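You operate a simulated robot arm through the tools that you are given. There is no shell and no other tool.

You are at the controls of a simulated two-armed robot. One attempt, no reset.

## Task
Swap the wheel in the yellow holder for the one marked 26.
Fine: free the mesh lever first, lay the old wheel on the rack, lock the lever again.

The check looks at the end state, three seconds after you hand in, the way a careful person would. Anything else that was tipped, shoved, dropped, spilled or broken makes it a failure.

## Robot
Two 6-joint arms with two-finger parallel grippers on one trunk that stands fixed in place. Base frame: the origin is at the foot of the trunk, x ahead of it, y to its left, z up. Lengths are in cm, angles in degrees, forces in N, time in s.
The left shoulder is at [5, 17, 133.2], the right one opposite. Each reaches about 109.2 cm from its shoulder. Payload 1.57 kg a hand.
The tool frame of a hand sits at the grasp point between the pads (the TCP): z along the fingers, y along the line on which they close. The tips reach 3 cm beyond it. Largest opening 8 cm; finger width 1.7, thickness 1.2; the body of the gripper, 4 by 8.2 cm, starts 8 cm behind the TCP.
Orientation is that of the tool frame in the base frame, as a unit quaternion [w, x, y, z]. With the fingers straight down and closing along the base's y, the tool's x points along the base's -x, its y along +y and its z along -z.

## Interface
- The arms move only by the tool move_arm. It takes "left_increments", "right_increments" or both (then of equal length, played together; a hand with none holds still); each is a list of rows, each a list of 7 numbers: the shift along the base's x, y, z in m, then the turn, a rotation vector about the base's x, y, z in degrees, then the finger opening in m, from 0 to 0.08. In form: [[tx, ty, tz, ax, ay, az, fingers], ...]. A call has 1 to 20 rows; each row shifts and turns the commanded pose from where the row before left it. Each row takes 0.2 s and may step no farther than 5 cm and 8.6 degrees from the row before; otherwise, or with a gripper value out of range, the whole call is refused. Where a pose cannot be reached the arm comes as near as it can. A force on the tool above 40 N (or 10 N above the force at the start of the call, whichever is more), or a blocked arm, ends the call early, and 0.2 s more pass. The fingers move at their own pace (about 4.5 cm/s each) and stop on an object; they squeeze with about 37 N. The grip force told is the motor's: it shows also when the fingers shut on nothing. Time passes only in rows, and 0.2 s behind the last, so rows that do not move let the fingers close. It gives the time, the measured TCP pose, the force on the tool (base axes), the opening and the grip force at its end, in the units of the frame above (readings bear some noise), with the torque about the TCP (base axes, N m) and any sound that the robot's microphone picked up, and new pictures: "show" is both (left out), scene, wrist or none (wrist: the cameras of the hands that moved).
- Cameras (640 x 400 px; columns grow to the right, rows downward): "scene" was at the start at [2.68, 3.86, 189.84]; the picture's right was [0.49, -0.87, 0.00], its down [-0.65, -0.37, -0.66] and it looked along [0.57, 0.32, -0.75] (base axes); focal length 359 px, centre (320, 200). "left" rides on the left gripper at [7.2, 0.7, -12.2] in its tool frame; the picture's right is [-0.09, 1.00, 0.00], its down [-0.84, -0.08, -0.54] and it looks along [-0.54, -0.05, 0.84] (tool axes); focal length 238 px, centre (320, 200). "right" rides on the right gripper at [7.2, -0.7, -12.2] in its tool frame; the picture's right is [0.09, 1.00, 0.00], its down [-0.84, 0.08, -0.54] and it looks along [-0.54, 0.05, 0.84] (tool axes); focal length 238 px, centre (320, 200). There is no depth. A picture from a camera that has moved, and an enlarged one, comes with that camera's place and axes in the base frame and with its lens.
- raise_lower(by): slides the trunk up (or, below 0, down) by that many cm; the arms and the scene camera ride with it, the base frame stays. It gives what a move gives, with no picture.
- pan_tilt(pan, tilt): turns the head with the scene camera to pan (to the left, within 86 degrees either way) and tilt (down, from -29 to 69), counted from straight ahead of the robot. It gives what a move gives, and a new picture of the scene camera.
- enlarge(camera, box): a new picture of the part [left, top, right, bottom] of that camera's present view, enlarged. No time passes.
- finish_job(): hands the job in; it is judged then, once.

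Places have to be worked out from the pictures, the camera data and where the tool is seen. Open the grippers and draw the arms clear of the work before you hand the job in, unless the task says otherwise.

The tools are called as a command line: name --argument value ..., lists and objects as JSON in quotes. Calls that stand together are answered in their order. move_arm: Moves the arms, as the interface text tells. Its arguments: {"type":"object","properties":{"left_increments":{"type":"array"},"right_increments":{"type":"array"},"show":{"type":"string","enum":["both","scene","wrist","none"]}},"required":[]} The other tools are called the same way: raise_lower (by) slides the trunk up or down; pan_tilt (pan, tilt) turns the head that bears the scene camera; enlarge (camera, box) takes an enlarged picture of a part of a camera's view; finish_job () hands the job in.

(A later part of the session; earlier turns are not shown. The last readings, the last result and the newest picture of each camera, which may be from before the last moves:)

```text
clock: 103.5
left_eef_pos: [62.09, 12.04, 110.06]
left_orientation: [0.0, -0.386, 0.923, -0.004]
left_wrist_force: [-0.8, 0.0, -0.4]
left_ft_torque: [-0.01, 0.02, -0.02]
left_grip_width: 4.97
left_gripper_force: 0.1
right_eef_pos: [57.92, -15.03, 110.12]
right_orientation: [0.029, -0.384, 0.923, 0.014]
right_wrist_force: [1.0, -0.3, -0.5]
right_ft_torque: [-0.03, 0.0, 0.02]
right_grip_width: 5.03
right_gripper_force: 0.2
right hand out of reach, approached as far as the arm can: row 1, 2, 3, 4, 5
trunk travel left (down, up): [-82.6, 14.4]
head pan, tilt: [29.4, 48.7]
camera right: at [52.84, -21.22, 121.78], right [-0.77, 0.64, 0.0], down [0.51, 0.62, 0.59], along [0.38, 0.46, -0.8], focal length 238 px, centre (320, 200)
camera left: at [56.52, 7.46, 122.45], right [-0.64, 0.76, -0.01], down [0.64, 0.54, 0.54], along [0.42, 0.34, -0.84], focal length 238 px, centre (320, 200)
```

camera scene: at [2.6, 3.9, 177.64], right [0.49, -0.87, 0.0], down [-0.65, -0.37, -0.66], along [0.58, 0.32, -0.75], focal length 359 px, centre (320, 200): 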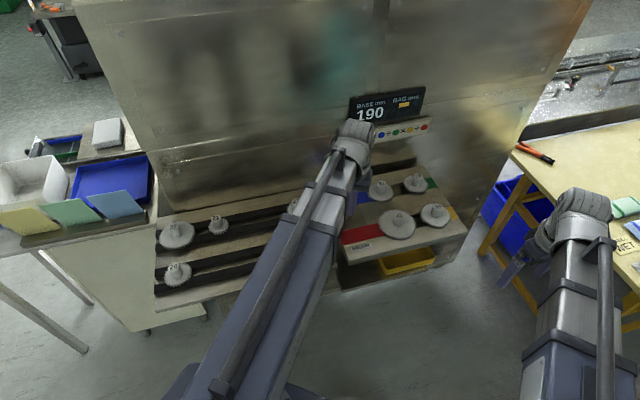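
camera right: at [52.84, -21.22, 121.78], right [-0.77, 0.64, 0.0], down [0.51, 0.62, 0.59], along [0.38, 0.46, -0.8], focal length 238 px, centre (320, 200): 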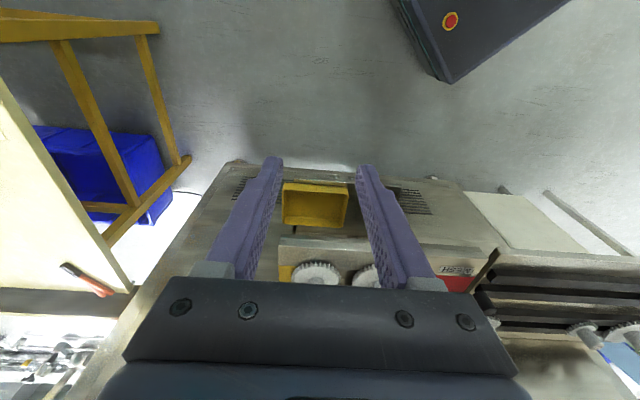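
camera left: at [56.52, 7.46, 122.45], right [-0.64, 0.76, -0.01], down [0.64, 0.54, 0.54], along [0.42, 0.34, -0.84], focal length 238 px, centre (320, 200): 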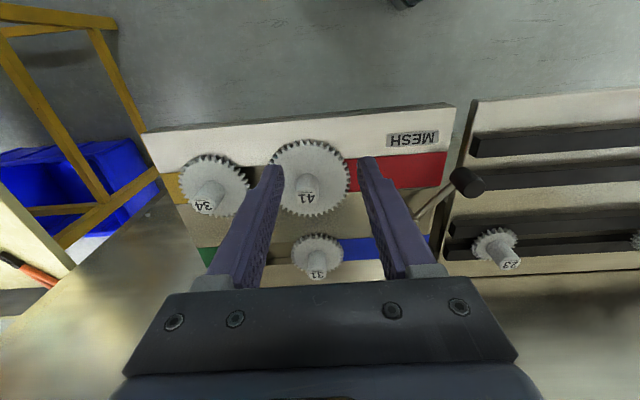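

Rather than disturb wheel 41, I'll learn from wheel 26 (which I need anyway): I move the left hand over it on the rack, levelling a small tilt on the way.

move_arm --left_increments '[[-0.0263, 0.0336, 0, 0.42, 0.18, 0, 0.05], [-0.0263, 0.0336, 0, 0, 0, 0, 0.05], [-0.0263, 0.0336, 0, 0, 0, 0, 0.05], [-0.0263, 0.0336, 0, 0, 0, 0, 0.05], [-0.0263, 0.0336, 0, 0, 0, 0, 0.05], [-0.0263, 0.0336, 0, 0, 0, 0, 0.05], [-0.0263, 0.0336, 0, 0, 0, 0, 0.05], [-0.0263, 0.0336, 0, 0, 0, 0, 0.05], [-0.0263, 0.0336, 0, 0, 0, 0, 0.05], [-0.0263, 0.0336, 0, 0, 0, 0, 0.05], [-0.0263, 0.0336, 0, 0, 0, 0, 0.05], [-0.0263, 0.0336, 0, 0, 0, 0, 0.05], [-0.0263, 0.0336, 0, 0, 0, 0, 0.05], [-0.0263, 0.0336, 0, 0, 0, 0, 0.05]]' --show "both"

```text
clock: 106.5
left_eef_pos: [25.36, 59.47, 110.24]
left_orientation: [0.0, -0.385, 0.923, 0.001]
left_wrist_force: [-0.1, 0.4, -1.2]
left_ft_torque: [-0.04, 0.0, -0.04]
left_grip_width: 5.01
left_gripper_force: 0.0
right_eef_pos: [57.96, -14.94, 110.23]
right_orientation: [0.031, -0.384, 0.923, 0.013]
right_wrist_force: [0.8, 0.8, -0.1]
right_ft_torque: [-0.03, -0.03, 0.02]
right_grip_width: 4.98
right_gripper_force: 0.0
trunk travel left (down, up): [-82.6, 14.4]
head pan, tilt: [29.4, 48.7]
camera scene: at [2.62, 3.93, 177.74], right [0.49, -0.87, 0.0], down [-0.65, -0.37, -0.66], along [0.58, 0.32, -0.75], focal length 359 px, centre (320, 200)
camera left: at [19.62, 54.78, 122.44], right [-0.64, 0.77, 0.0], down [0.64, 0.54, 0.54], along [0.41, 0.35, -0.84], focal length 238 px, centre (320, 200)
```

scene: 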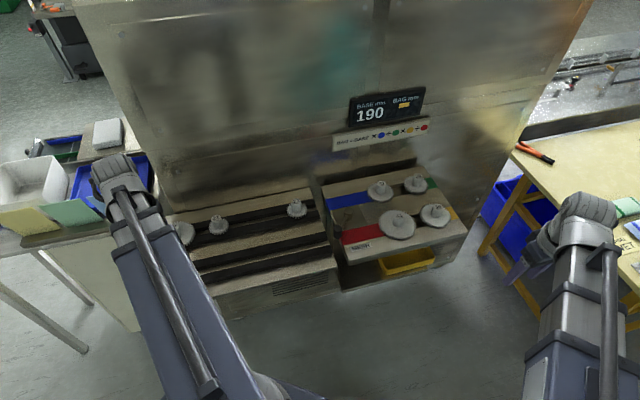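
left: 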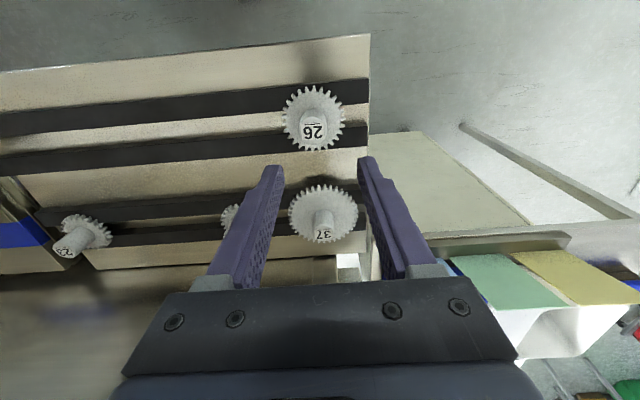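

The scene view of the plate is now free; I zoom there and on wheel 26.

enlarge --camera "scene" --box '[310, 160, 480, 280]'

enlarge --camera "left" --box '[260, 70, 380, 170]'

enlarge --camera "scene" --box '[410, 195, 470, 240]'

```text
3.33 times, centred on (395, 220) of scene
camera zoom: at [2.62, 3.93, 177.74], right [0.49, -0.87, 0.0], down [-0.65, -0.37, -0.66], along [0.58, 0.32, -0.75], focal length 1196 px, centre (70, 133)
```

zoom: 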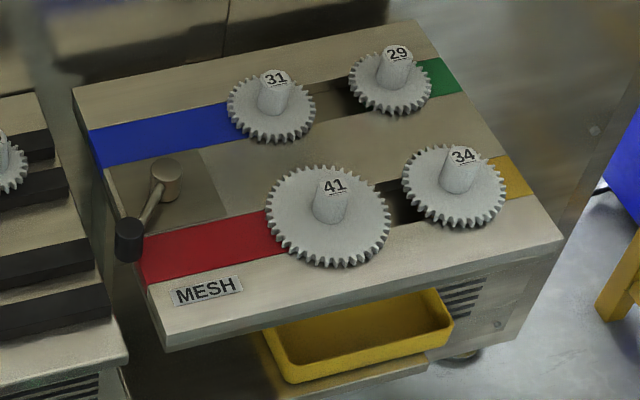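

```text
4.00 times, centred on (320, 120) of left
camera zoom: at [19.62, 54.78, 122.44], right [-0.64, 0.77, 0.0], down [0.64, 0.54, 0.54], along [0.41, 0.35, -0.84], focal length 953 px, centre (320, 520)
```

zoom: 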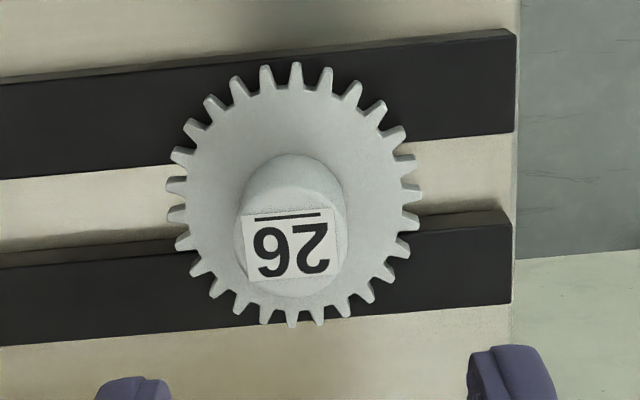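

```text
8.89 times, centred on (440, 218) of scene
camera zoom: at [2.62, 3.93, 177.74], right [0.49, -0.87, 0.0], down [-0.65, -0.37, -0.66], along [0.58, 0.32, -0.75], focal length 3190 px, centre (-747, 44)
```

zoom: 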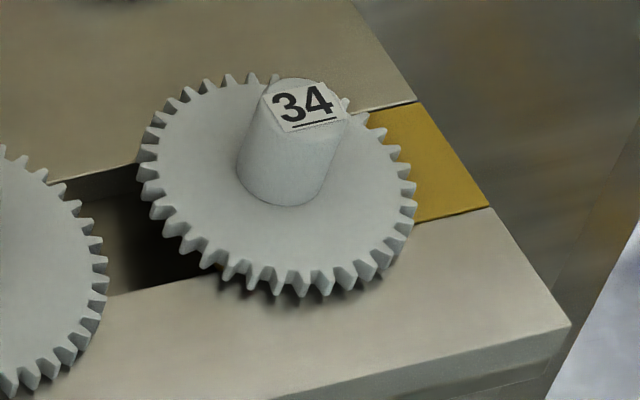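

I compare the shadow gap below 34 with the untouched wheels at the same magnification.

enlarge --camera "scene" --box '[375, 205, 435, 250]'

enlarge --camera "scene" --box '[400, 165, 460, 210]'

enlarge --camera "scene" --box '[360, 170, 420, 215]'

```text
8.89 times, centred on (405, 228) of scene
camera zoom: at [2.62, 3.93, 177.74], right [0.49, -0.87, 0.0], down [-0.65, -0.37, -0.66], along [0.58, 0.32, -0.75], focal length 3190 px, centre (-436, -44)
```

zoom: 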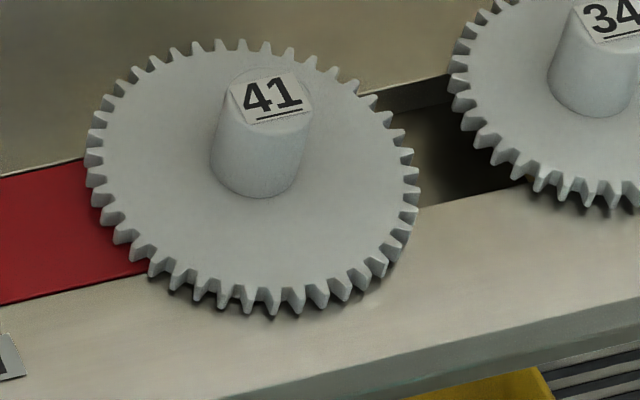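

```text
8.89 times, centred on (430, 188) of scene
camera zoom: at [2.62, 3.93, 177.74], right [0.49, -0.87, 0.0], down [-0.65, -0.37, -0.66], along [0.58, 0.32, -0.75], focal length 3190 px, centre (-658, 311)
```

zoom: 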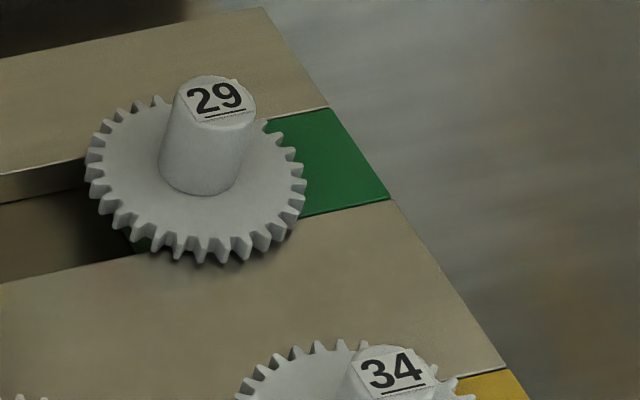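

```text
8.89 times, centred on (390, 192) of scene
camera zoom: at [2.62, 3.93, 177.74], right [0.49, -0.87, 0.0], down [-0.65, -0.37, -0.66], along [0.58, 0.32, -0.75], focal length 3190 px, centre (-302, 267)
```

zoom: 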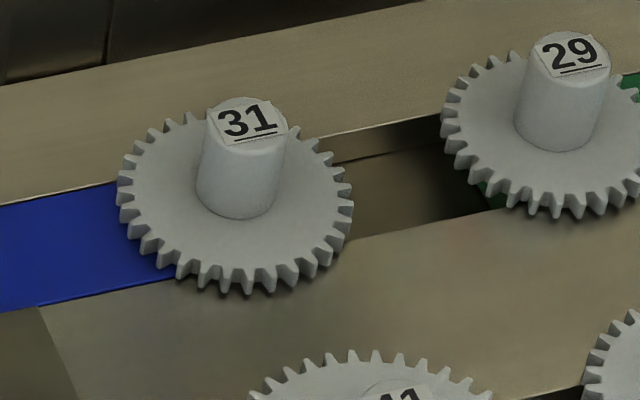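

Wheel 26's hub is ~0.6 cm off in one direction; I correct by (+0.24,−0.64) cm and lower 7 cm to re-measure.

move_arm --left_increments '[[0.0024, -0.0064, 0, 0, 0, 0, 0.05], [0, 0, 0, 0, 0, 0, 0.05]]' --show "none"

raise_lower --by -7

enlarge --camera "left" --box '[240, 100, 400, 220]'

```text
clock: 107.1
left_eef_pos: [25.45, 58.62, 110.08]
left_orientation: [0.0, -0.385, 0.923, 0.0]
left_wrist_force: [-0.3, 0.5, -0.3]
left_ft_torque: [-0.01, 0.02, 0.03]
left_grip_width: 5.02
left_gripper_force: 0.1
right_eef_pos: [57.87, -15.06, 110.3]
right_orientation: [0.03, -0.384, 0.923, 0.014]
right_wrist_force: [0.1, -0.2, 0.5]
right_ft_torque: [0.02, 0.0, 0.05]
right_grip_width: 4.99
right_gripper_force: 0.0
trunk travel left (down, up): [-82.6, 14.4]
head pan, tilt: [29.4, 48.7]
```

```text
clock: 108.2
left_eef_pos: [25.41, 58.64, 103.01]
left_orientation: [0.0, -0.385, 0.923, 0.0]
left_wrist_force: [0.6, -0.3, 0.2]
left_ft_torque: [0.0, 0.01, -0.03]
left_grip_width: 5.01
left_gripper_force: 0.1
right_eef_pos: [57.87, -15.03, 103.23]
right_orientation: [0.03, -0.382, 0.923, 0.014]
right_wrist_force: [0.1, -0.1, -0.2]
right_ft_torque: [0.01, 0.01, -0.01]
right_grip_width: 4.99
right_gripper_force: 0.0
trunk travel left (down, up): [-75.6, 21.4]
head pan, tilt: [29.4, 48.7]
```

```text
3.33 times, centred on (320, 160) of left
camera zoom: at [19.87, 53.94, 115.47], right [-0.64, 0.77, 0.0], down [0.64, 0.54, 0.54], along [0.41, 0.35, -0.84], focal length 794 px, centre (320, 333)
```

zoom: 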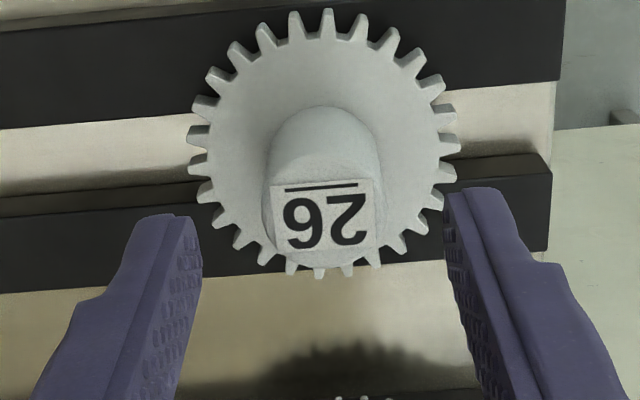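

I lower another 2 cm and re-measure wheel 26's hub.

raise_lower --by -2

enlarge --camera "left" --box '[240, 100, 400, 220]'

```text
clock: 108.8
left_eef_pos: [25.51, 58.52, 101.17]
left_orientation: [0.0, -0.385, 0.923, 0.0]
left_wrist_force: [0.1, -0.6, 1.1]
left_ft_torque: [-0.01, -0.01, -0.01]
left_grip_width: 5.01
left_gripper_force: 0.0
right_eef_pos: [57.86, -15.1, 101.07]
right_orientation: [0.03, -0.383, 0.923, 0.015]
right_wrist_force: [0.2, 0.7, 0.2]
right_ft_torque: [0.0, 0.0, -0.03]
right_grip_width: 5.02
right_gripper_force: 0.1
trunk travel left (down, up): [-73.6, 23.4]
head pan, tilt: [29.4, 48.7]
```

```text
3.33 times, centred on (320, 160) of left
camera zoom: at [19.87, 53.94, 113.46], right [-0.64, 0.77, 0.0], down [0.64, 0.54, 0.54], along [0.41, 0.35, -0.84], focal length 794 px, centre (320, 333)
```

zoom: 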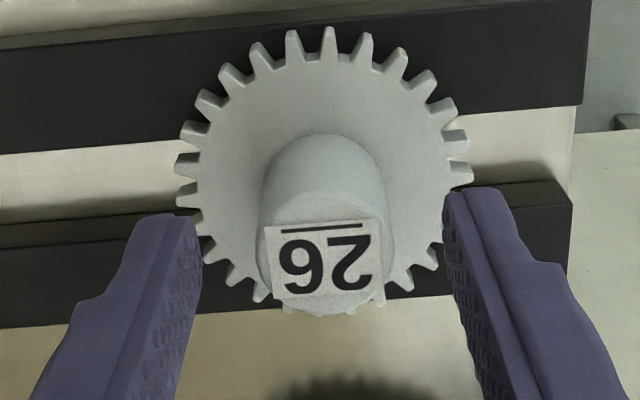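

Hub top ≈99.5, centred except 1.4 mm sideways. I correct that, lower 1.5 cm, and close on wheel 26's hub.

move_arm --left_increments '[[-0.001, 0.001, 0, 0, 0, 0, 0.05], [0, 0, 0, 0, 0, 0, 0.05]]' --show "none"

raise_lower --by -1.5

move_arm --left_increments '[[0, 0, 0, 0, 0, 0, 0.035], [0, 0, 0, 0, 0, 0, 0.028], [0, 0, 0, 0, 0, 0, 0.0], [0, 0, 0, 0, 0, 0, 0.0], [0, 0, 0, 0, 0, 0, 0.0], [0, 0, 0, 0, 0, 0, 0.0]]' --show "wrist"

```text
clock: 109.4
left_eef_pos: [25.35, 58.64, 101.15]
left_orientation: [0.0, -0.386, 0.923, 0.001]
left_wrist_force: [-0.1, 0.2, 0.0]
left_ft_torque: [0.02, -0.01, 0.05]
left_grip_width: 5.01
left_gripper_force: 0.1
right_eef_pos: [57.9, -15.22, 101.16]
right_orientation: [0.03, -0.383, 0.923, 0.014]
right_wrist_force: [-0.5, 0.1, 1.2]
right_ft_torque: [0.01, -0.04, 0.03]
right_grip_width: 4.99
right_gripper_force: 0.0
trunk travel left (down, up): [-73.6, 23.4]
head pan, tilt: [29.4, 48.7]
```

```text
clock: 110.0
left_eef_pos: [25.49, 58.67, 99.59]
left_orientation: [-0.001, -0.385, 0.923, 0.001]
left_wrist_force: [-0.8, 0.8, 0.8]
left_ft_torque: [0.01, 0.01, 0.0]
left_grip_width: 5.0
left_gripper_force: 0.0
right_eef_pos: [57.88, -15.06, 99.7]
right_orientation: [0.03, -0.383, 0.923, 0.015]
right_wrist_force: [0.4, -0.3, 0.1]
right_ft_torque: [0.01, 0.03, 0.04]
right_grip_width: 4.98
right_gripper_force: 0.0
trunk travel left (down, up): [-72.1, 24.9]
head pan, tilt: [29.4, 48.7]
```

```text
clock: 111.5
left_eef_pos: [25.46, 58.83, 99.63]
left_orientation: [-0.001, -0.385, 0.923, 0.0]
left_wrist_force: [-0.8, 0.5, 2.2]
left_ft_torque: [-0.05, -0.07, 0.02]
left_grip_width: 2.67
left_gripper_force: 37.1
right_eef_pos: [58.04, -15.03, 99.63]
right_orientation: [0.03, -0.384, 0.923, 0.014]
right_wrist_force: [0.4, 0.1, -0.4]
right_ft_torque: [-0.02, -0.02, -0.02]
right_grip_width: 5.03
right_gripper_force: 0.1
trunk travel left (down, up): [-72.1, 24.9]
head pan, tilt: [29.4, 48.7]
camera left: at [19.79, 54.05, 111.97], right [-0.64, 0.77, 0.0], down [0.64, 0.54, 0.54], along [0.41, 0.35, -0.84], focal length 238 px, centre (320, 200)
```

left: 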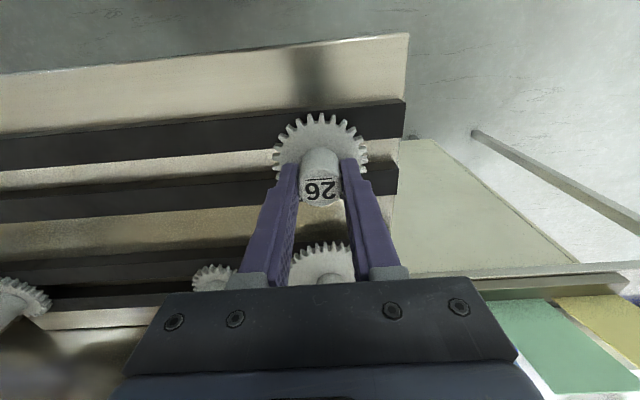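

Wheel 26's hub is gripped (2.67 cm). I lift 2 cm and check weight and hold.

enlarge --camera "left" --box '[240, 100, 400, 220]'

raise_lower --by 2

enlarge --camera "left" --box '[240, 100, 400, 220]'

```text
3.33 times, centred on (320, 160) of left
camera zoom: at [19.79, 54.05, 111.97], right [-0.64, 0.77, 0.0], down [0.64, 0.54, 0.54], along [0.41, 0.35, -0.84], focal length 794 px, centre (320, 333)
```

zoom: 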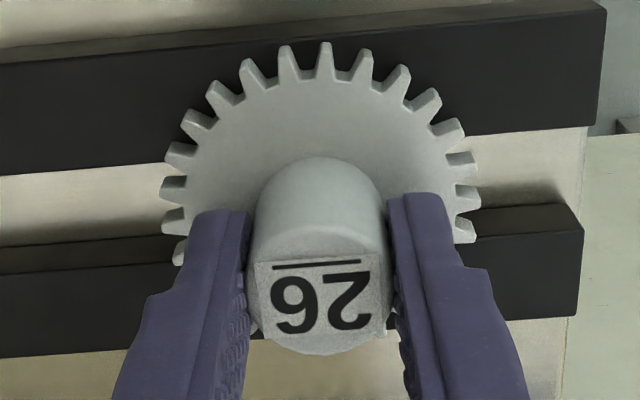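

```text
clock: 112.1
left_eef_pos: [25.44, 58.62, 101.6]
left_orientation: [0.0, -0.386, 0.923, 0.0]
left_wrist_force: [0.7, 0.4, -0.8]
left_ft_torque: [-0.03, 0.0, 0.01]
left_grip_width: 2.63
left_gripper_force: 37.0
right_eef_pos: [57.87, -15.04, 101.71]
right_orientation: [0.03, -0.383, 0.923, 0.015]
right_wrist_force: [-1.0, 0.3, 0.9]
right_ft_torque: [-0.03, 0.04, 0.01]
right_grip_width: 5.01
right_gripper_force: 0.0
trunk travel left (down, up): [-74.1, 22.9]
head pan, tilt: [29.4, 48.7]
```

```text
3.33 times, centred on (320, 160) of left
camera zoom: at [19.82, 54.06, 113.95], right [-0.64, 0.77, 0.0], down [0.64, 0.54, 0.54], along [0.41, 0.35, -0.84], focal length 794 px, centre (320, 333)
```

zoom: 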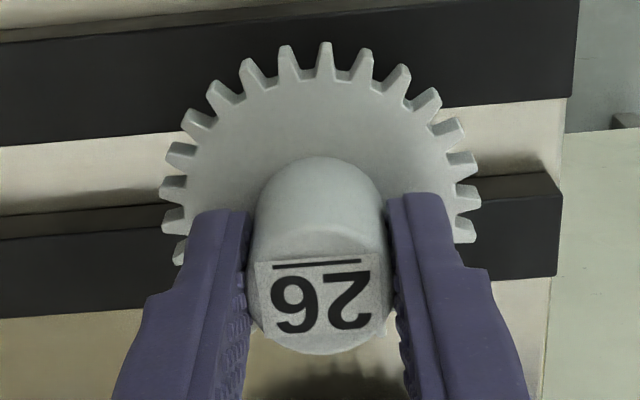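

Wheel 26 lifts cleanly and weighs under 1 N, so the hold on 34 is a tight fit, not weight. I set 26 back exactly where it was for now.

raise_lower --by -1.95

move_arm --left_increments '[[0, 0, 0, 0, 0, 0, 0.03], [0, 0, 0, 0, 0, 0, 0.05], [0, 0, 0, 0, 0, 0, 0.05]]' --show "none"

raise_lower --by 10.45

enlarge --camera "left" --box '[240, 60, 400, 180]'

enlarge --camera "scene" --box '[410, 195, 470, 240]'

```text
clock: 112.8
left_eef_pos: [25.4, 58.78, 99.56]
left_orientation: [0.0, -0.385, 0.923, 0.001]
left_wrist_force: [-0.8, 0.0, -0.7]
left_ft_torque: [0.02, 0.01, -0.03]
left_grip_width: 2.67
left_gripper_force: 37.1
right_eef_pos: [57.82, -15.01, 99.66]
right_orientation: [0.031, -0.384, 0.923, 0.014]
right_wrist_force: [0.2, -0.3, 0.1]
right_ft_torque: [-0.01, 0.02, 0.0]
right_grip_width: 5.0
right_gripper_force: 0.0
trunk travel left (down, up): [-72.2, 24.8]
head pan, tilt: [29.4, 48.7]
```

```text
clock: 113.6
left_eef_pos: [25.49, 58.62, 99.67]
left_orientation: [-0.001, -0.385, 0.923, 0.0]
left_wrist_force: [0.2, 0.5, 0.4]
left_ft_torque: [-0.02, -0.03, -0.05]
left_grip_width: 5.0
left_gripper_force: 0.1
right_eef_pos: [57.85, -15.02, 99.78]
right_orientation: [0.03, -0.384, 0.923, 0.014]
right_wrist_force: [0.0, 0.0, -0.1]
right_ft_torque: [-0.03, 0.0, 0.01]
right_grip_width: 5.0
right_gripper_force: 0.0
trunk travel left (down, up): [-72.2, 24.8]
head pan, tilt: [29.4, 48.7]
```

```text
clock: 115.0
left_eef_pos: [25.39, 58.65, 109.94]
left_orientation: [-0.001, -0.385, 0.923, 0.001]
left_wrist_force: [0.9, -0.7, 0.0]
left_ft_torque: [0.0, 0.03, 0.0]
left_grip_width: 5.01
left_gripper_force: 0.1
right_eef_pos: [57.94, -15.09, 110.13]
right_orientation: [0.03, -0.384, 0.923, 0.015]
right_wrist_force: [0.4, -0.4, 0.7]
right_ft_torque: [0.03, 0.0, 0.02]
right_grip_width: 4.99
right_gripper_force: 0.0
trunk travel left (down, up): [-82.6, 14.4]
head pan, tilt: [29.4, 48.7]
```

```text
3.33 times, centred on (320, 120) of left
camera zoom: at [19.81, 54.05, 122.45], right [-0.64, 0.77, 0.0], down [0.64, 0.54, 0.54], along [0.41, 0.35, -0.84], focal length 794 px, centre (320, 467)
```

zoom: 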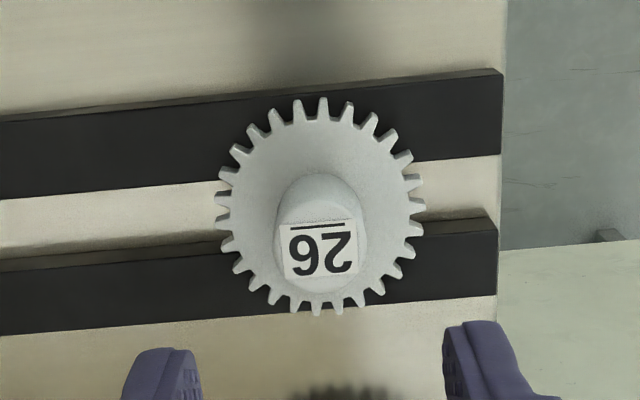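

```text
8.89 times, centred on (440, 218) of scene
camera zoom: at [2.68, 3.86, 177.74], right [0.49, -0.87, 0.0], down [-0.65, -0.37, -0.66], along [0.57, 0.32, -0.75], focal length 3190 px, centre (-747, 44)
```

zoom: 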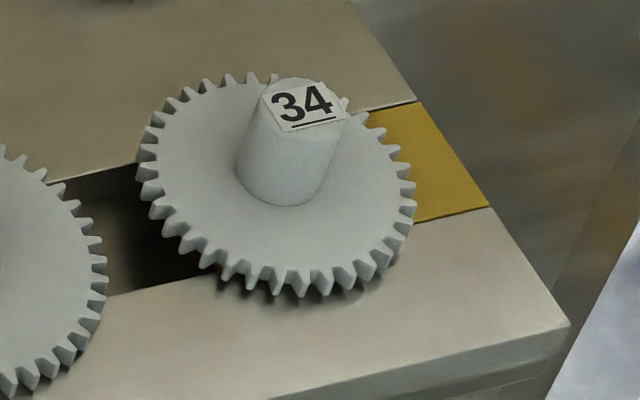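

26 is back in place. Now a longer, patient pull on 34 with the right hand to see if it creeps off the tight shaft. I level the right hand, bring it over 34, and move the left hand clear of the rack.

move_arm --right_increments '[[0.0239, 0.0275, 0, -2.62, 2.62, 0, 0.05], [0.0239, 0.0275, 0, 0, 0, 0, 0.05], [0.0239, 0.0275, 0, 0, 0, 0, 0.05], [0.0239, 0.0275, 0, 0, 0, 0, 0.05], [0.0239, 0.0275, 0, 0, 0, 0, 0.05], [0.0239, 0.0275, 0, 0, 0, 0, 0.05], [0.0239, 0.0275, 0, 0, 0, 0, 0.05], [0.0239, 0.0275, 0, 0, 0, 0, 0.05]]' --left_increments '[[0.005, -0.04, 0, 0, 0, 0, 0.05], [0.005, -0.04, 0, 0, 0, 0, 0.05], [0.005, -0.04, 0, 0, 0, 0, 0.05], [0.005, -0.04, 0, 0, 0, 0, 0.05], [0.005, -0.04, 0, 0, 0, 0, 0.05], [0, 0, 0, 0, 0, 0, 0.05], [0, 0, 0, 0, 0, 0, 0.05], [0, 0, 0, 0, 0, 0, 0.05]]' --show "none"

enlarge --camera "right" --box '[260, 80, 380, 180]'

```text
clock: 116.8
left_eef_pos: [33.95, 45.9, 110.16]
left_orientation: [-0.001, -0.384, 0.923, 0.001]
left_wrist_force: [0.5, 0.3, 0.5]
left_ft_torque: [-0.04, -0.01, 0.01]
left_grip_width: 4.99
left_gripper_force: 0.0
left hand out of reach, approached as far as the arm can: row 2, 3, 4, 5
right_eef_pos: [77.1, 6.84, 110.15]
right_orientation: [-0.001, -0.382, 0.924, 0.001]
right_wrist_force: [0.1, 0.0, -0.2]
right_ft_torque: [-0.07, 0.02, 0.02]
right_grip_width: 5.01
right_gripper_force: 0.0
trunk travel left (down, up): [-82.6, 14.4]
head pan, tilt: [29.4, 48.7]
```

```text
4.00 times, centred on (320, 130) of right
camera zoom: at [72.48, 1.26, 122.21], right [-0.77, 0.64, 0.0], down [0.54, 0.65, 0.54], along [0.34, 0.42, -0.84], focal length 953 px, centre (320, 480)
```

zoom: 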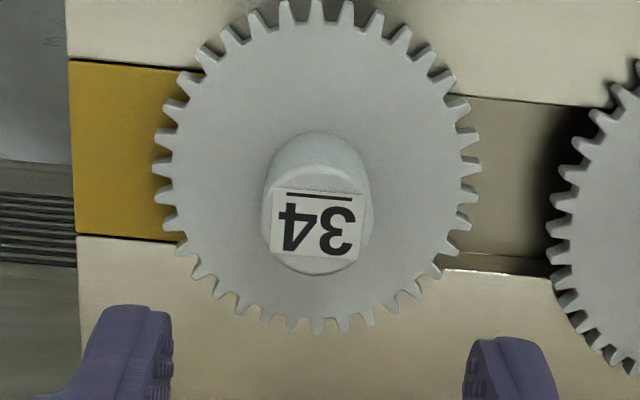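

Centred. I lower 10.7 cm and close on hub 34 as deep as possible.

raise_lower --by -10.2

raise_lower --by -0.6

move_arm --right_increments '[[0, 0, 0, 0, 0, 0, 0.03], [0, 0, 0, 0, 0, 0, 0.0], [0, 0, 0, 0, 0, 0, 0.0], [0, 0, 0, 0, 0, 0, 0.0], [0, 0, 0, 0, 0, 0, 0.0]]' --show "none"

enlarge --camera "right" --box '[240, 100, 400, 220]'

```text
clock: 118.1
left_eef_pos: [33.78, 45.84, 99.91]
left_orientation: [-0.001, -0.385, 0.923, 0.001]
left_wrist_force: [-0.6, -0.2, 0.1]
left_ft_torque: [0.01, 0.01, 0.0]
left_grip_width: 5.01
left_gripper_force: 0.1
right_eef_pos: [77.03, 6.77, 99.89]
right_orientation: [0.0, -0.383, 0.924, 0.002]
right_wrist_force: [1.8, -0.2, 0.2]
right_ft_torque: [-0.01, -0.06, -0.01]
right_grip_width: 5.03
right_gripper_force: 0.1
trunk travel left (down, up): [-72.4, 24.6]
head pan, tilt: [29.4, 48.7]
```

```text
clock: 118.7
left_eef_pos: [33.87, 45.87, 99.34]
left_orientation: [-0.001, -0.385, 0.923, 0.001]
left_wrist_force: [0.3, 0.9, 0.2]
left_ft_torque: [0.01, 0.02, 0.0]
left_grip_width: 5.01
left_gripper_force: 0.1
right_eef_pos: [76.93, 6.89, 99.33]
right_orientation: [-0.001, -0.383, 0.924, 0.002]
right_wrist_force: [-0.2, -0.4, -0.5]
right_ft_torque: [0.03, 0.01, 0.01]
right_grip_width: 5.0
right_gripper_force: 0.0
trunk travel left (down, up): [-71.8, 25.2]
head pan, tilt: [29.4, 48.7]
```

```text
clock: 119.8
left_eef_pos: [33.8, 45.86, 99.32]
left_orientation: [-0.002, -0.385, 0.923, 0.0]
left_wrist_force: [0.2, 0.2, 0.1]
left_ft_torque: [0.0, 0.0, -0.01]
left_grip_width: 5.02
left_gripper_force: 0.1
right_eef_pos: [76.94, 6.76, 99.36]
right_orientation: [0.0, -0.384, 0.923, 0.001]
right_wrist_force: [3.7, -1.1, 2.1]
right_ft_torque: [-0.13, -0.17, 0.01]
right_grip_width: 2.68
right_gripper_force: 37.4
trunk travel left (down, up): [-71.8, 25.2]
head pan, tilt: [29.4, 48.7]
```

```text
3.33 times, centred on (320, 160) of right
camera zoom: at [72.43, 1.14, 111.43], right [-0.77, 0.64, 0.0], down [0.54, 0.65, 0.54], along [0.35, 0.42, -0.84], focal length 794 px, centre (320, 333)
```

zoom: 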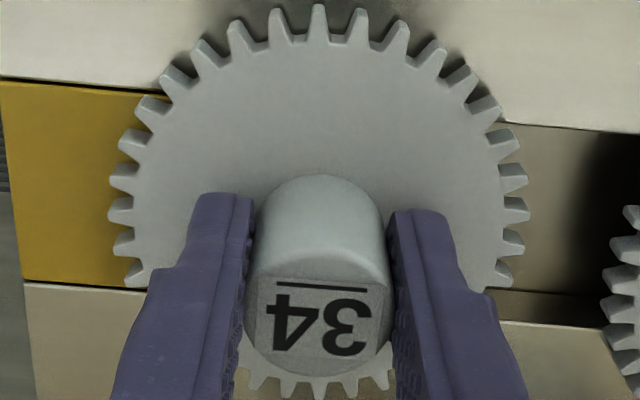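

Reference taken. Now a sustained pull: raise 0.25 cm and hold for 4 s, repeated.

raise_lower --by 0.25

move_arm --right_increments '[[0, 0, 0, 0, 0, 0, 0.0], [0, 0, 0, 0, 0, 0, 0.0], [0, 0, 0, 0, 0, 0, 0.0], [0, 0, 0, 0, 0, 0, 0.0], [0, 0, 0, 0, 0, 0, 0.0], [0, 0, 0, 0, 0, 0, 0.0], [0, 0, 0, 0, 0, 0, 0.0], [0, 0, 0, 0, 0, 0, 0.0], [0, 0, 0, 0, 0, 0, 0.0], [0, 0, 0, 0, 0, 0, 0.0], [0, 0, 0, 0, 0, 0, 0.0], [0, 0, 0, 0, 0, 0, 0.0], [0, 0, 0, 0, 0, 0, 0.0], [0, 0, 0, 0, 0, 0, 0.0], [0, 0, 0, 0, 0, 0, 0.0], [0, 0, 0, 0, 0, 0, 0.0], [0, 0, 0, 0, 0, 0, 0.0], [0, 0, 0, 0, 0, 0, 0.0], [0, 0, 0, 0, 0, 0, 0.0], [0, 0, 0, 0, 0, 0, 0.0]]' --show "none"

raise_lower --by 0.2

move_arm --right_increments '[[0, 0, 0, 0, 0, 0, 0.0], [0, 0, 0, 0, 0, 0, 0.0], [0, 0, 0, 0, 0, 0, 0.0], [0, 0, 0, 0, 0, 0, 0.0], [0, 0, 0, 0, 0, 0, 0.0], [0, 0, 0, 0, 0, 0, 0.0], [0, 0, 0, 0, 0, 0, 0.0], [0, 0, 0, 0, 0, 0, 0.0], [0, 0, 0, 0, 0, 0, 0.0], [0, 0, 0, 0, 0, 0, 0.0], [0, 0, 0, 0, 0, 0, 0.0], [0, 0, 0, 0, 0, 0, 0.0], [0, 0, 0, 0, 0, 0, 0.0], [0, 0, 0, 0, 0, 0, 0.0], [0, 0, 0, 0, 0, 0, 0.0], [0, 0, 0, 0, 0, 0, 0.0], [0, 0, 0, 0, 0, 0, 0.0], [0, 0, 0, 0, 0, 0, 0.0], [0, 0, 0, 0, 0, 0, 0.0], [0, 0, 0, 0, 0, 0, 0.0]]' --show "none"

enlarge --camera "right" --box '[240, 100, 400, 220]'

```text
clock: 120.4
left_eef_pos: [33.92, 45.84, 99.41]
left_orientation: [-0.001, -0.386, 0.923, 0.001]
left_wrist_force: [-0.5, 0.1, -0.6]
left_ft_torque: [-0.02, 0.02, 0.01]
left_grip_width: 5.0
left_gripper_force: 0.0
right_eef_pos: [77.13, 6.68, 99.4]
right_orientation: [-0.002, -0.384, 0.924, 0.003]
right_wrist_force: [-4.3, -3.0, -26.9]
right_ft_torque: [-0.34, 0.03, 0.04]
right_grip_width: 2.65
right_gripper_force: 36.8
trunk travel left (down, up): [-72.1, 24.9]
head pan, tilt: [29.4, 48.7]
```

```text
clock: 124.6
left_eef_pos: [33.85, 45.86, 99.56]
left_orientation: [-0.001, -0.384, 0.923, 0.001]
left_wrist_force: [0.9, -0.4, 0.3]
left_ft_torque: [-0.01, 0.02, -0.02]
left_grip_width: 5.02
left_gripper_force: 0.0
right_eef_pos: [76.97, 6.95, 99.64]
right_orientation: [0.0, -0.384, 0.923, 0.001]
right_wrist_force: [7.9, 0.0, 5.9]
right_ft_torque: [-0.09, -0.48, -0.03]
right_grip_width: 2.66
right_gripper_force: 37.0
trunk travel left (down, up): [-72.1, 24.9]
head pan, tilt: [29.4, 48.7]
```

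```text
clock: 125.1
left_eef_pos: [33.95, 45.84, 99.65]
left_orientation: [-0.001, -0.385, 0.923, 0.001]
left_wrist_force: [-0.4, 0.1, -0.9]
left_ft_torque: [-0.01, 0.01, 0.01]
left_grip_width: 5.02
left_gripper_force: 0.1
right_eef_pos: [77.11, 7.02, 99.56]
right_orientation: [-0.001, -0.384, 0.923, 0.002]
right_wrist_force: [2.0, -1.3, -21.0]
right_ft_torque: [-0.23, -0.24, -0.03]
right_grip_width: 2.67
right_gripper_force: 36.8
trunk travel left (down, up): [-72.3, 24.7]
head pan, tilt: [29.4, 48.7]
```

```text
clock: 129.3
left_eef_pos: [33.89, 45.88, 99.81]
left_orientation: [-0.002, -0.385, 0.923, 0.001]
left_wrist_force: [-0.3, -0.2, -0.1]
left_ft_torque: [0.04, 0.0, 0.0]
left_grip_width: 4.99
left_gripper_force: 0.1
right_eef_pos: [77.09, 6.75, 99.84]
right_orientation: [0.001, -0.384, 0.924, 0.001]
right_wrist_force: [6.1, -0.2, 3.0]
right_ft_torque: [-0.15, -0.41, -0.02]
right_grip_width: 2.63
right_gripper_force: 37.1
trunk travel left (down, up): [-72.3, 24.7]
head pan, tilt: [29.4, 48.7]
```

```text
3.33 times, centred on (320, 160) of right
camera zoom: at [72.45, 1.16, 111.87], right [-0.77, 0.64, 0.0], down [0.54, 0.65, 0.54], along [0.35, 0.42, -0.84], focal length 794 px, centre (320, 333)
```

zoom: 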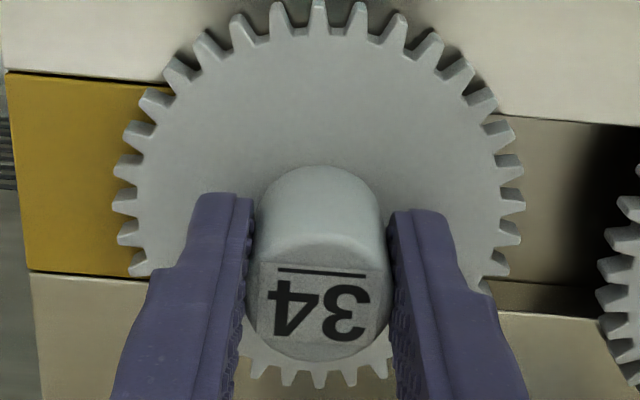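

No creep at all in 8 s, so it is locked rather than tight. Cheap check: press the hub down briefly (in case it latches like a push-push) and pull again.

raise_lower --by -0.3

raise_lower --by 0.5

```text
clock: 129.8
left_eef_pos: [33.77, 45.82, 99.62]
left_orientation: [0.0, -0.386, 0.923, 0.001]
left_wrist_force: [0.8, 1.1, 0.3]
left_ft_torque: [-0.04, 0.0, -0.01]
left_grip_width: 5.0
left_gripper_force: 0.0
right_eef_pos: [76.98, 6.79, 99.57]
right_orientation: [0.0, -0.383, 0.924, 0.002]
right_wrist_force: [13.9, 0.0, 28.6]
right_ft_torque: [-0.17, -0.74, 0.04]
right_grip_width: 2.68
right_gripper_force: 37.0
trunk travel left (down, up): [-72.0, 25.0]
head pan, tilt: [29.4, 48.7]
```

```text
clock: 130.3
left_eef_pos: [33.9, 45.85, 99.88]
left_orientation: [-0.002, -0.385, 0.923, 0.001]
left_wrist_force: [-1.3, 0.5, -0.3]
left_ft_torque: [0.01, 0.0, -0.02]
left_grip_width: 4.99
left_gripper_force: 0.0
right_eef_pos: [77.0, 6.79, 99.74]
right_orientation: [-0.003, -0.383, 0.924, 0.001]
right_wrist_force: [-0.2, -3.0, -32.0]
right_ft_torque: [-0.42, -0.14, 0.01]
right_grip_width: 2.64
right_gripper_force: 37.4
trunk travel left (down, up): [-72.5, 24.5]
head pan, tilt: [29.4, 48.7]
```

Still locked at 32 N. I release and look around the machine for any instruction or other latch I may have missed.

move_arm --right_increments '[[0, 0, 0, 0, 0, 0, 0.05], [0, 0, 0, 0, 0, 0, 0.05], [0, 0, 0, 0, 0, 0, 0.05]]' --show "none"

raise_lower --by 10

enlarge --camera "scene" --box '[330, 70, 450, 160]'

enlarge --camera "scene" --box '[320, 220, 480, 320]'

enlarge --camera "scene" --box '[300, 160, 420, 270]'

```text
clock: 131.2
left_eef_pos: [33.82, 45.94, 99.96]
left_orientation: [-0.001, -0.385, 0.923, 0.0]
left_wrist_force: [0.5, -0.2, -0.7]
left_ft_torque: [0.0, 0.01, 0.02]
left_grip_width: 4.99
left_gripper_force: 0.1
right_eef_pos: [76.98, 6.81, 100.05]
right_orientation: [0.0, -0.383, 0.924, 0.002]
right_wrist_force: [0.0, -0.6, -0.1]
right_ft_torque: [0.02, 0.01, 0.01]
right_grip_width: 5.0
right_gripper_force: 0.0
trunk travel left (down, up): [-72.5, 24.5]
head pan, tilt: [29.4, 48.7]
```

```text
clock: 132.5
left_eef_pos: [33.68, 45.94, 109.93]
left_orientation: [-0.001, -0.385, 0.923, 0.001]
left_wrist_force: [0.2, -0.2, -0.2]
left_ft_torque: [0.02, 0.01, -0.02]
left_grip_width: 5.0
left_gripper_force: 0.0
right_eef_pos: [77.0, 6.83, 109.93]
right_orientation: [0.0, -0.384, 0.923, 0.002]
right_wrist_force: [-0.1, 0.0, -1.0]
right_ft_torque: [0.01, 0.0, -0.03]
right_grip_width: 4.99
right_gripper_force: 0.1
trunk travel left (down, up): [-82.5, 14.5]
head pan, tilt: [29.4, 48.7]
```

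```text
4.44 times, centred on (390, 115) of scene
camera zoom: at [2.69, 3.87, 177.59], right [0.49, -0.87, 0.0], down [-0.65, -0.37, -0.66], along [0.57, 0.32, -0.75], focal length 1595 px, centre (9, 578)
```

zoom: 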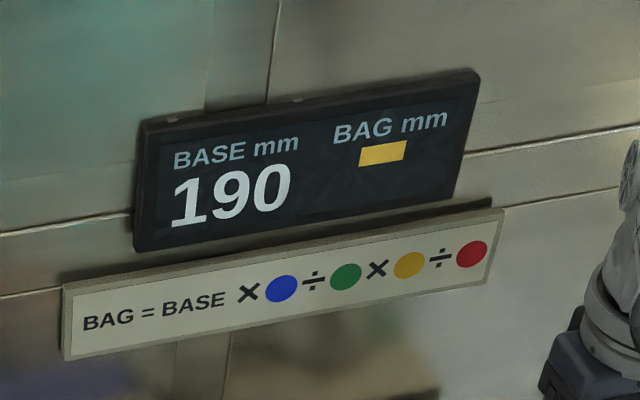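

```text
4.00 times, centred on (400, 270) of scene
camera zoom: at [2.69, 3.87, 177.59], right [0.49, -0.87, 0.0], down [-0.65, -0.37, -0.66], along [0.57, 0.32, -0.75], focal length 1436 px, centre (0, -80)
```

zoom: 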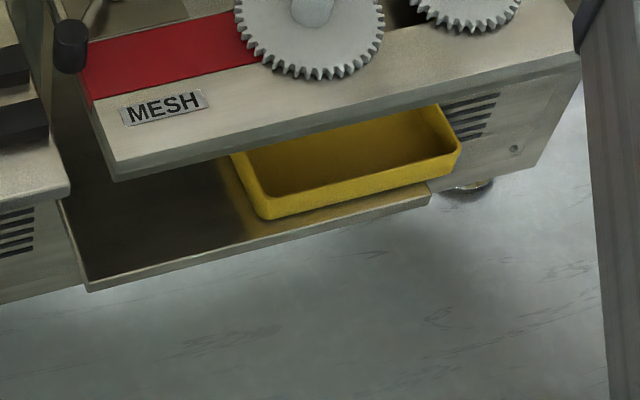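

```text
3.64 times, centred on (360, 215) of scene
camera zoom: at [2.69, 3.87, 177.59], right [0.49, -0.87, 0.0], down [-0.65, -0.37, -0.66], along [0.57, 0.32, -0.75], focal length 1305 px, centre (174, 146)
```

zoom: 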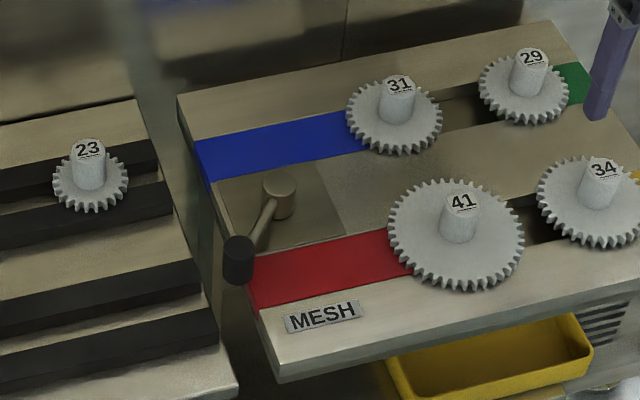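

Nothing else is visible. For comparison I test gently (0.2 cm only) how wheel 41 on the retracted slide is held: I move the right hand over it.

move_arm --right_increments '[[-0.0285, 0.028, 0, 0, 0, 0, 0.05], [-0.0285, 0.028, 0, 0, 0, 0, 0.05], [-0.0285, 0.028, 0, 0, 0, 0, 0.05], [0, 0, 0, 0, 0, 0, 0.05]]' --show "none"

enlarge --camera "right" --box '[240, 60, 400, 180]'

```text
clock: 133.5
left_eef_pos: [33.87, 46.0, 109.97]
left_orientation: [-0.001, -0.385, 0.923, 0.0]
left_wrist_force: [-0.4, 0.3, 1.0]
left_ft_torque: [-0.05, 0.0, 0.0]
left_grip_width: 5.0
left_gripper_force: 0.1
right_eef_pos: [68.31, 15.16, 109.93]
right_orientation: [0.001, -0.383, 0.924, 0.001]
right_wrist_force: [0.5, 0.1, 0.8]
right_ft_torque: [-0.01, 0.04, -0.01]
right_grip_width: 5.02
right_gripper_force: 0.0
trunk travel left (down, up): [-82.5, 14.5]
head pan, tilt: [29.4, 48.7]
```

```text
3.33 times, centred on (320, 120) of right
camera zoom: at [63.78, 9.51, 122.06], right [-0.77, 0.64, 0.0], down [0.54, 0.65, 0.54], along [0.34, 0.42, -0.84], focal length 794 px, centre (320, 467)
```

zoom: 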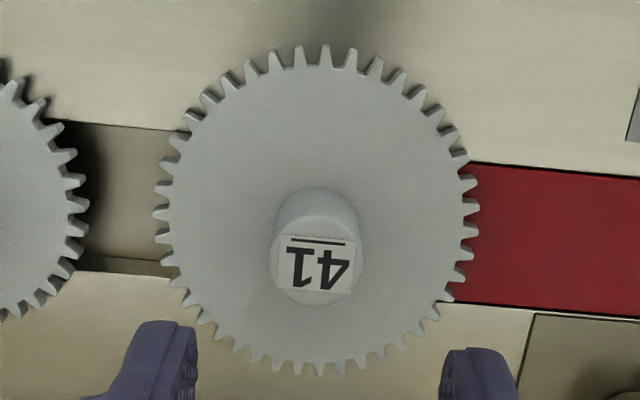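

I centre on hub 41, lower, close, and lift only 0.2 cm to feel its hold.

move_arm --right_increments '[[0.003, 0.0, 0, 0, 0, 0, 0.05], [0, 0, 0, 0, 0, 0, 0.05]]' --show "none"

raise_lower --by -8.5

enlarge --camera "right" --box '[240, 100, 400, 220]'

```text
clock: 134.1
left_eef_pos: [33.76, 45.85, 110.02]
left_orientation: [-0.001, -0.386, 0.923, 0.001]
left_wrist_force: [0.2, -0.1, 0.6]
left_ft_torque: [0.0, 0.02, -0.02]
left_grip_width: 4.97
left_gripper_force: 0.0
right_eef_pos: [68.65, 15.18, 110.04]
right_orientation: [0.0, -0.383, 0.924, 0.001]
right_wrist_force: [0.5, -0.1, 0.3]
right_ft_torque: [0.0, 0.01, -0.01]
right_grip_width: 5.0
right_gripper_force: 0.0
trunk travel left (down, up): [-82.5, 14.5]
head pan, tilt: [29.4, 48.7]
```

```text
clock: 135.3
left_eef_pos: [33.78, 45.83, 101.39]
left_orientation: [0.0, -0.384, 0.923, 0.001]
left_wrist_force: [-0.5, -0.7, -0.3]
left_ft_torque: [0.01, -0.03, 0.0]
left_grip_width: 4.99
left_gripper_force: 0.1
right_eef_pos: [68.75, 15.21, 101.43]
right_orientation: [0.0, -0.384, 0.923, 0.001]
right_wrist_force: [0.1, -0.2, -0.1]
right_ft_torque: [-0.02, -0.02, -0.02]
right_grip_width: 4.99
right_gripper_force: 0.1
trunk travel left (down, up): [-74.0, 23.0]
head pan, tilt: [29.4, 48.7]
```

```text
3.33 times, centred on (320, 160) of right
camera zoom: at [64.11, 9.53, 113.59], right [-0.77, 0.64, 0.0], down [0.54, 0.65, 0.54], along [0.34, 0.42, -0.84], focal length 794 px, centre (320, 333)
```

zoom: 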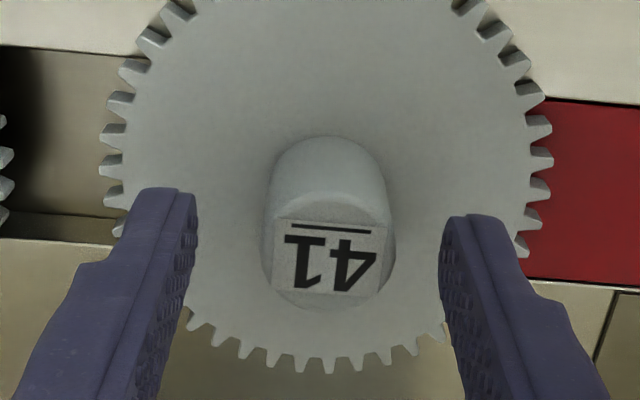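

41 sits at the same height as 34 (so 34 has not risen). I finish the test on 41: shift 1 mm, lower 1.7 cm, close, raise 0.2 cm.

move_arm --right_increments '[[-0.0008, 0.0008, 0, 0, 0, 0, 0.05], [0, 0, 0, 0, 0, 0, 0.05]]' --show "none"

raise_lower --by -1.7

move_arm --right_increments '[[0, 0, 0, 0, 0, 0, 0.03], [0, 0, 0, 0, 0, 0, 0.0], [0, 0, 0, 0, 0, 0, 0.0], [0, 0, 0, 0, 0, 0, 0.0]]' --show "none"

raise_lower --by 0.2

```text
clock: 135.9
left_eef_pos: [33.87, 45.87, 101.57]
left_orientation: [-0.001, -0.385, 0.923, 0.0]
left_wrist_force: [0.3, -0.7, 0.3]
left_ft_torque: [-0.02, 0.01, 0.0]
left_grip_width: 4.99
left_gripper_force: 0.1
right_eef_pos: [68.69, 15.29, 101.52]
right_orientation: [0.0, -0.384, 0.923, 0.002]
right_wrist_force: [0.2, 0.3, 0.2]
right_ft_torque: [-0.01, 0.04, 0.0]
right_grip_width: 5.02
right_gripper_force: 0.0
trunk travel left (down, up): [-74.0, 23.0]
head pan, tilt: [29.4, 48.7]
```

```text
clock: 136.5
left_eef_pos: [33.7, 45.9, 99.78]
left_orientation: [-0.001, -0.386, 0.923, 0.0]
left_wrist_force: [-0.7, -0.1, -0.7]
left_ft_torque: [-0.05, 0.0, 0.0]
left_grip_width: 5.02
left_gripper_force: 0.0
right_eef_pos: [68.65, 15.17, 99.89]
right_orientation: [0.0, -0.383, 0.924, 0.002]
right_wrist_force: [-0.1, 0.1, -1.1]
right_ft_torque: [0.0, -0.02, 0.01]
right_grip_width: 5.01
right_gripper_force: 0.0
trunk travel left (down, up): [-72.3, 24.7]
head pan, tilt: [29.4, 48.7]
```

```text
clock: 137.5
left_eef_pos: [33.88, 45.84, 99.75]
left_orientation: [-0.002, -0.385, 0.923, 0.0]
left_wrist_force: [-0.1, 0.0, -0.3]
left_ft_torque: [0.0, 0.0, 0.04]
left_grip_width: 5.0
left_gripper_force: 0.1
right_eef_pos: [68.62, 15.28, 99.84]
right_orientation: [0.0, -0.383, 0.924, 0.001]
right_wrist_force: [-0.9, 0.0, 1.9]
right_ft_torque: [-0.04, -0.03, -0.01]
right_grip_width: 2.67
right_gripper_force: 36.3
trunk travel left (down, up): [-72.3, 24.7]
head pan, tilt: [29.4, 48.7]
```

```text
clock: 138.1
left_eef_pos: [33.72, 45.7, 99.99]
left_orientation: [-0.001, -0.385, 0.923, 0.001]
left_wrist_force: [0.1, 0.1, 0.7]
left_ft_torque: [0.0, 0.0, -0.02]
left_grip_width: 4.99
left_gripper_force: 0.1
right_eef_pos: [68.59, 15.31, 100.0]
right_orientation: [0.001, -0.384, 0.923, 0.002]
right_wrist_force: [0.0, -0.1, -1.2]
right_ft_torque: [-0.01, -0.01, 0.03]
right_grip_width: 2.67
right_gripper_force: 37.1
trunk travel left (down, up): [-72.5, 24.5]
head pan, tilt: [29.4, 48.7]
```

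41 lifts freely (only its ~1 N weight) – so wheels are loose once the lever is free, but 34 is not. I set 41 back down right away and release it.

raise_lower --by -0.22

move_arm --right_increments '[[0, 0, 0, 0, 0, 0, 0.03], [0, 0, 0, 0, 0, 0, 0.05], [0, 0, 0, 0, 0, 0, 0.05]]' --show "none"

raise_lower --by 1.8

enlarge --camera "right" --box '[240, 100, 400, 220]'

```text
clock: 138.6
left_eef_pos: [33.78, 45.82, 99.74]
left_orientation: [-0.001, -0.385, 0.923, 0.001]
left_wrist_force: [0.0, 0.9, 0.0]
left_ft_torque: [0.01, -0.01, -0.02]
left_grip_width: 4.98
left_gripper_force: 0.0
right_eef_pos: [68.61, 15.3, 99.77]
right_orientation: [0.0, -0.384, 0.924, 0.001]
right_wrist_force: [0.6, 0.7, 6.8]
right_ft_torque: [-0.08, -0.13, 0.0]
right_grip_width: 2.66
right_gripper_force: 36.7
trunk travel left (down, up): [-72.3, 24.7]
head pan, tilt: [29.4, 48.7]
```

```text
clock: 139.4
left_eef_pos: [33.77, 45.75, 99.75]
left_orientation: [-0.002, -0.385, 0.923, 0.0]
left_wrist_force: [-0.5, 0.0, -0.7]
left_ft_torque: [-0.02, 0.01, 0.0]
left_grip_width: 4.99
left_gripper_force: 0.1
right_eef_pos: [68.58, 15.22, 99.77]
right_orientation: [0.0, -0.384, 0.923, 0.002]
right_wrist_force: [-0.6, 1.1, -0.1]
right_ft_torque: [-0.04, -0.01, 0.01]
right_grip_width: 5.0
right_gripper_force: 0.1
trunk travel left (down, up): [-72.3, 24.7]
head pan, tilt: [29.4, 48.7]
```

```text
clock: 140.0
left_eef_pos: [33.75, 45.9, 101.6]
left_orientation: [-0.001, -0.385, 0.923, 0.001]
left_wrist_force: [0.3, 1.3, 0.1]
left_ft_torque: [0.0, -0.01, 0.01]
left_grip_width: 5.0
left_gripper_force: 0.1
right_eef_pos: [68.66, 15.25, 101.54]
right_orientation: [0.0, -0.383, 0.924, 0.002]
right_wrist_force: [-0.6, -0.4, 1.0]
right_ft_torque: [-0.02, 0.02, 0.04]
right_grip_width: 5.01
right_gripper_force: 0.0
trunk travel left (down, up): [-74.1, 22.9]
head pan, tilt: [29.4, 48.7]
```

```text
3.33 times, centred on (320, 160) of right
camera zoom: at [64.04, 9.59, 113.66], right [-0.77, 0.64, 0.0], down [0.54, 0.65, 0.54], along [0.34, 0.42, -0.84], focal length 794 px, centre (320, 333)
```

zoom: 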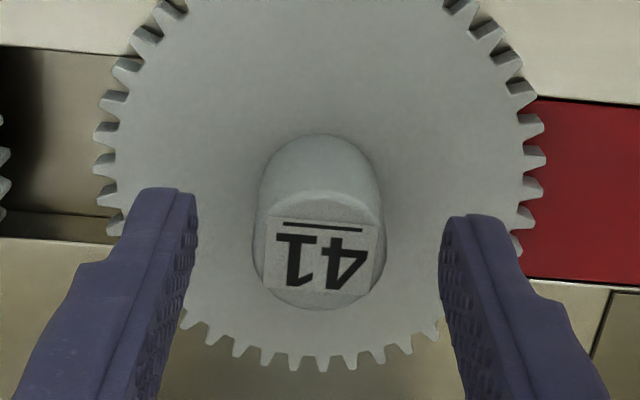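

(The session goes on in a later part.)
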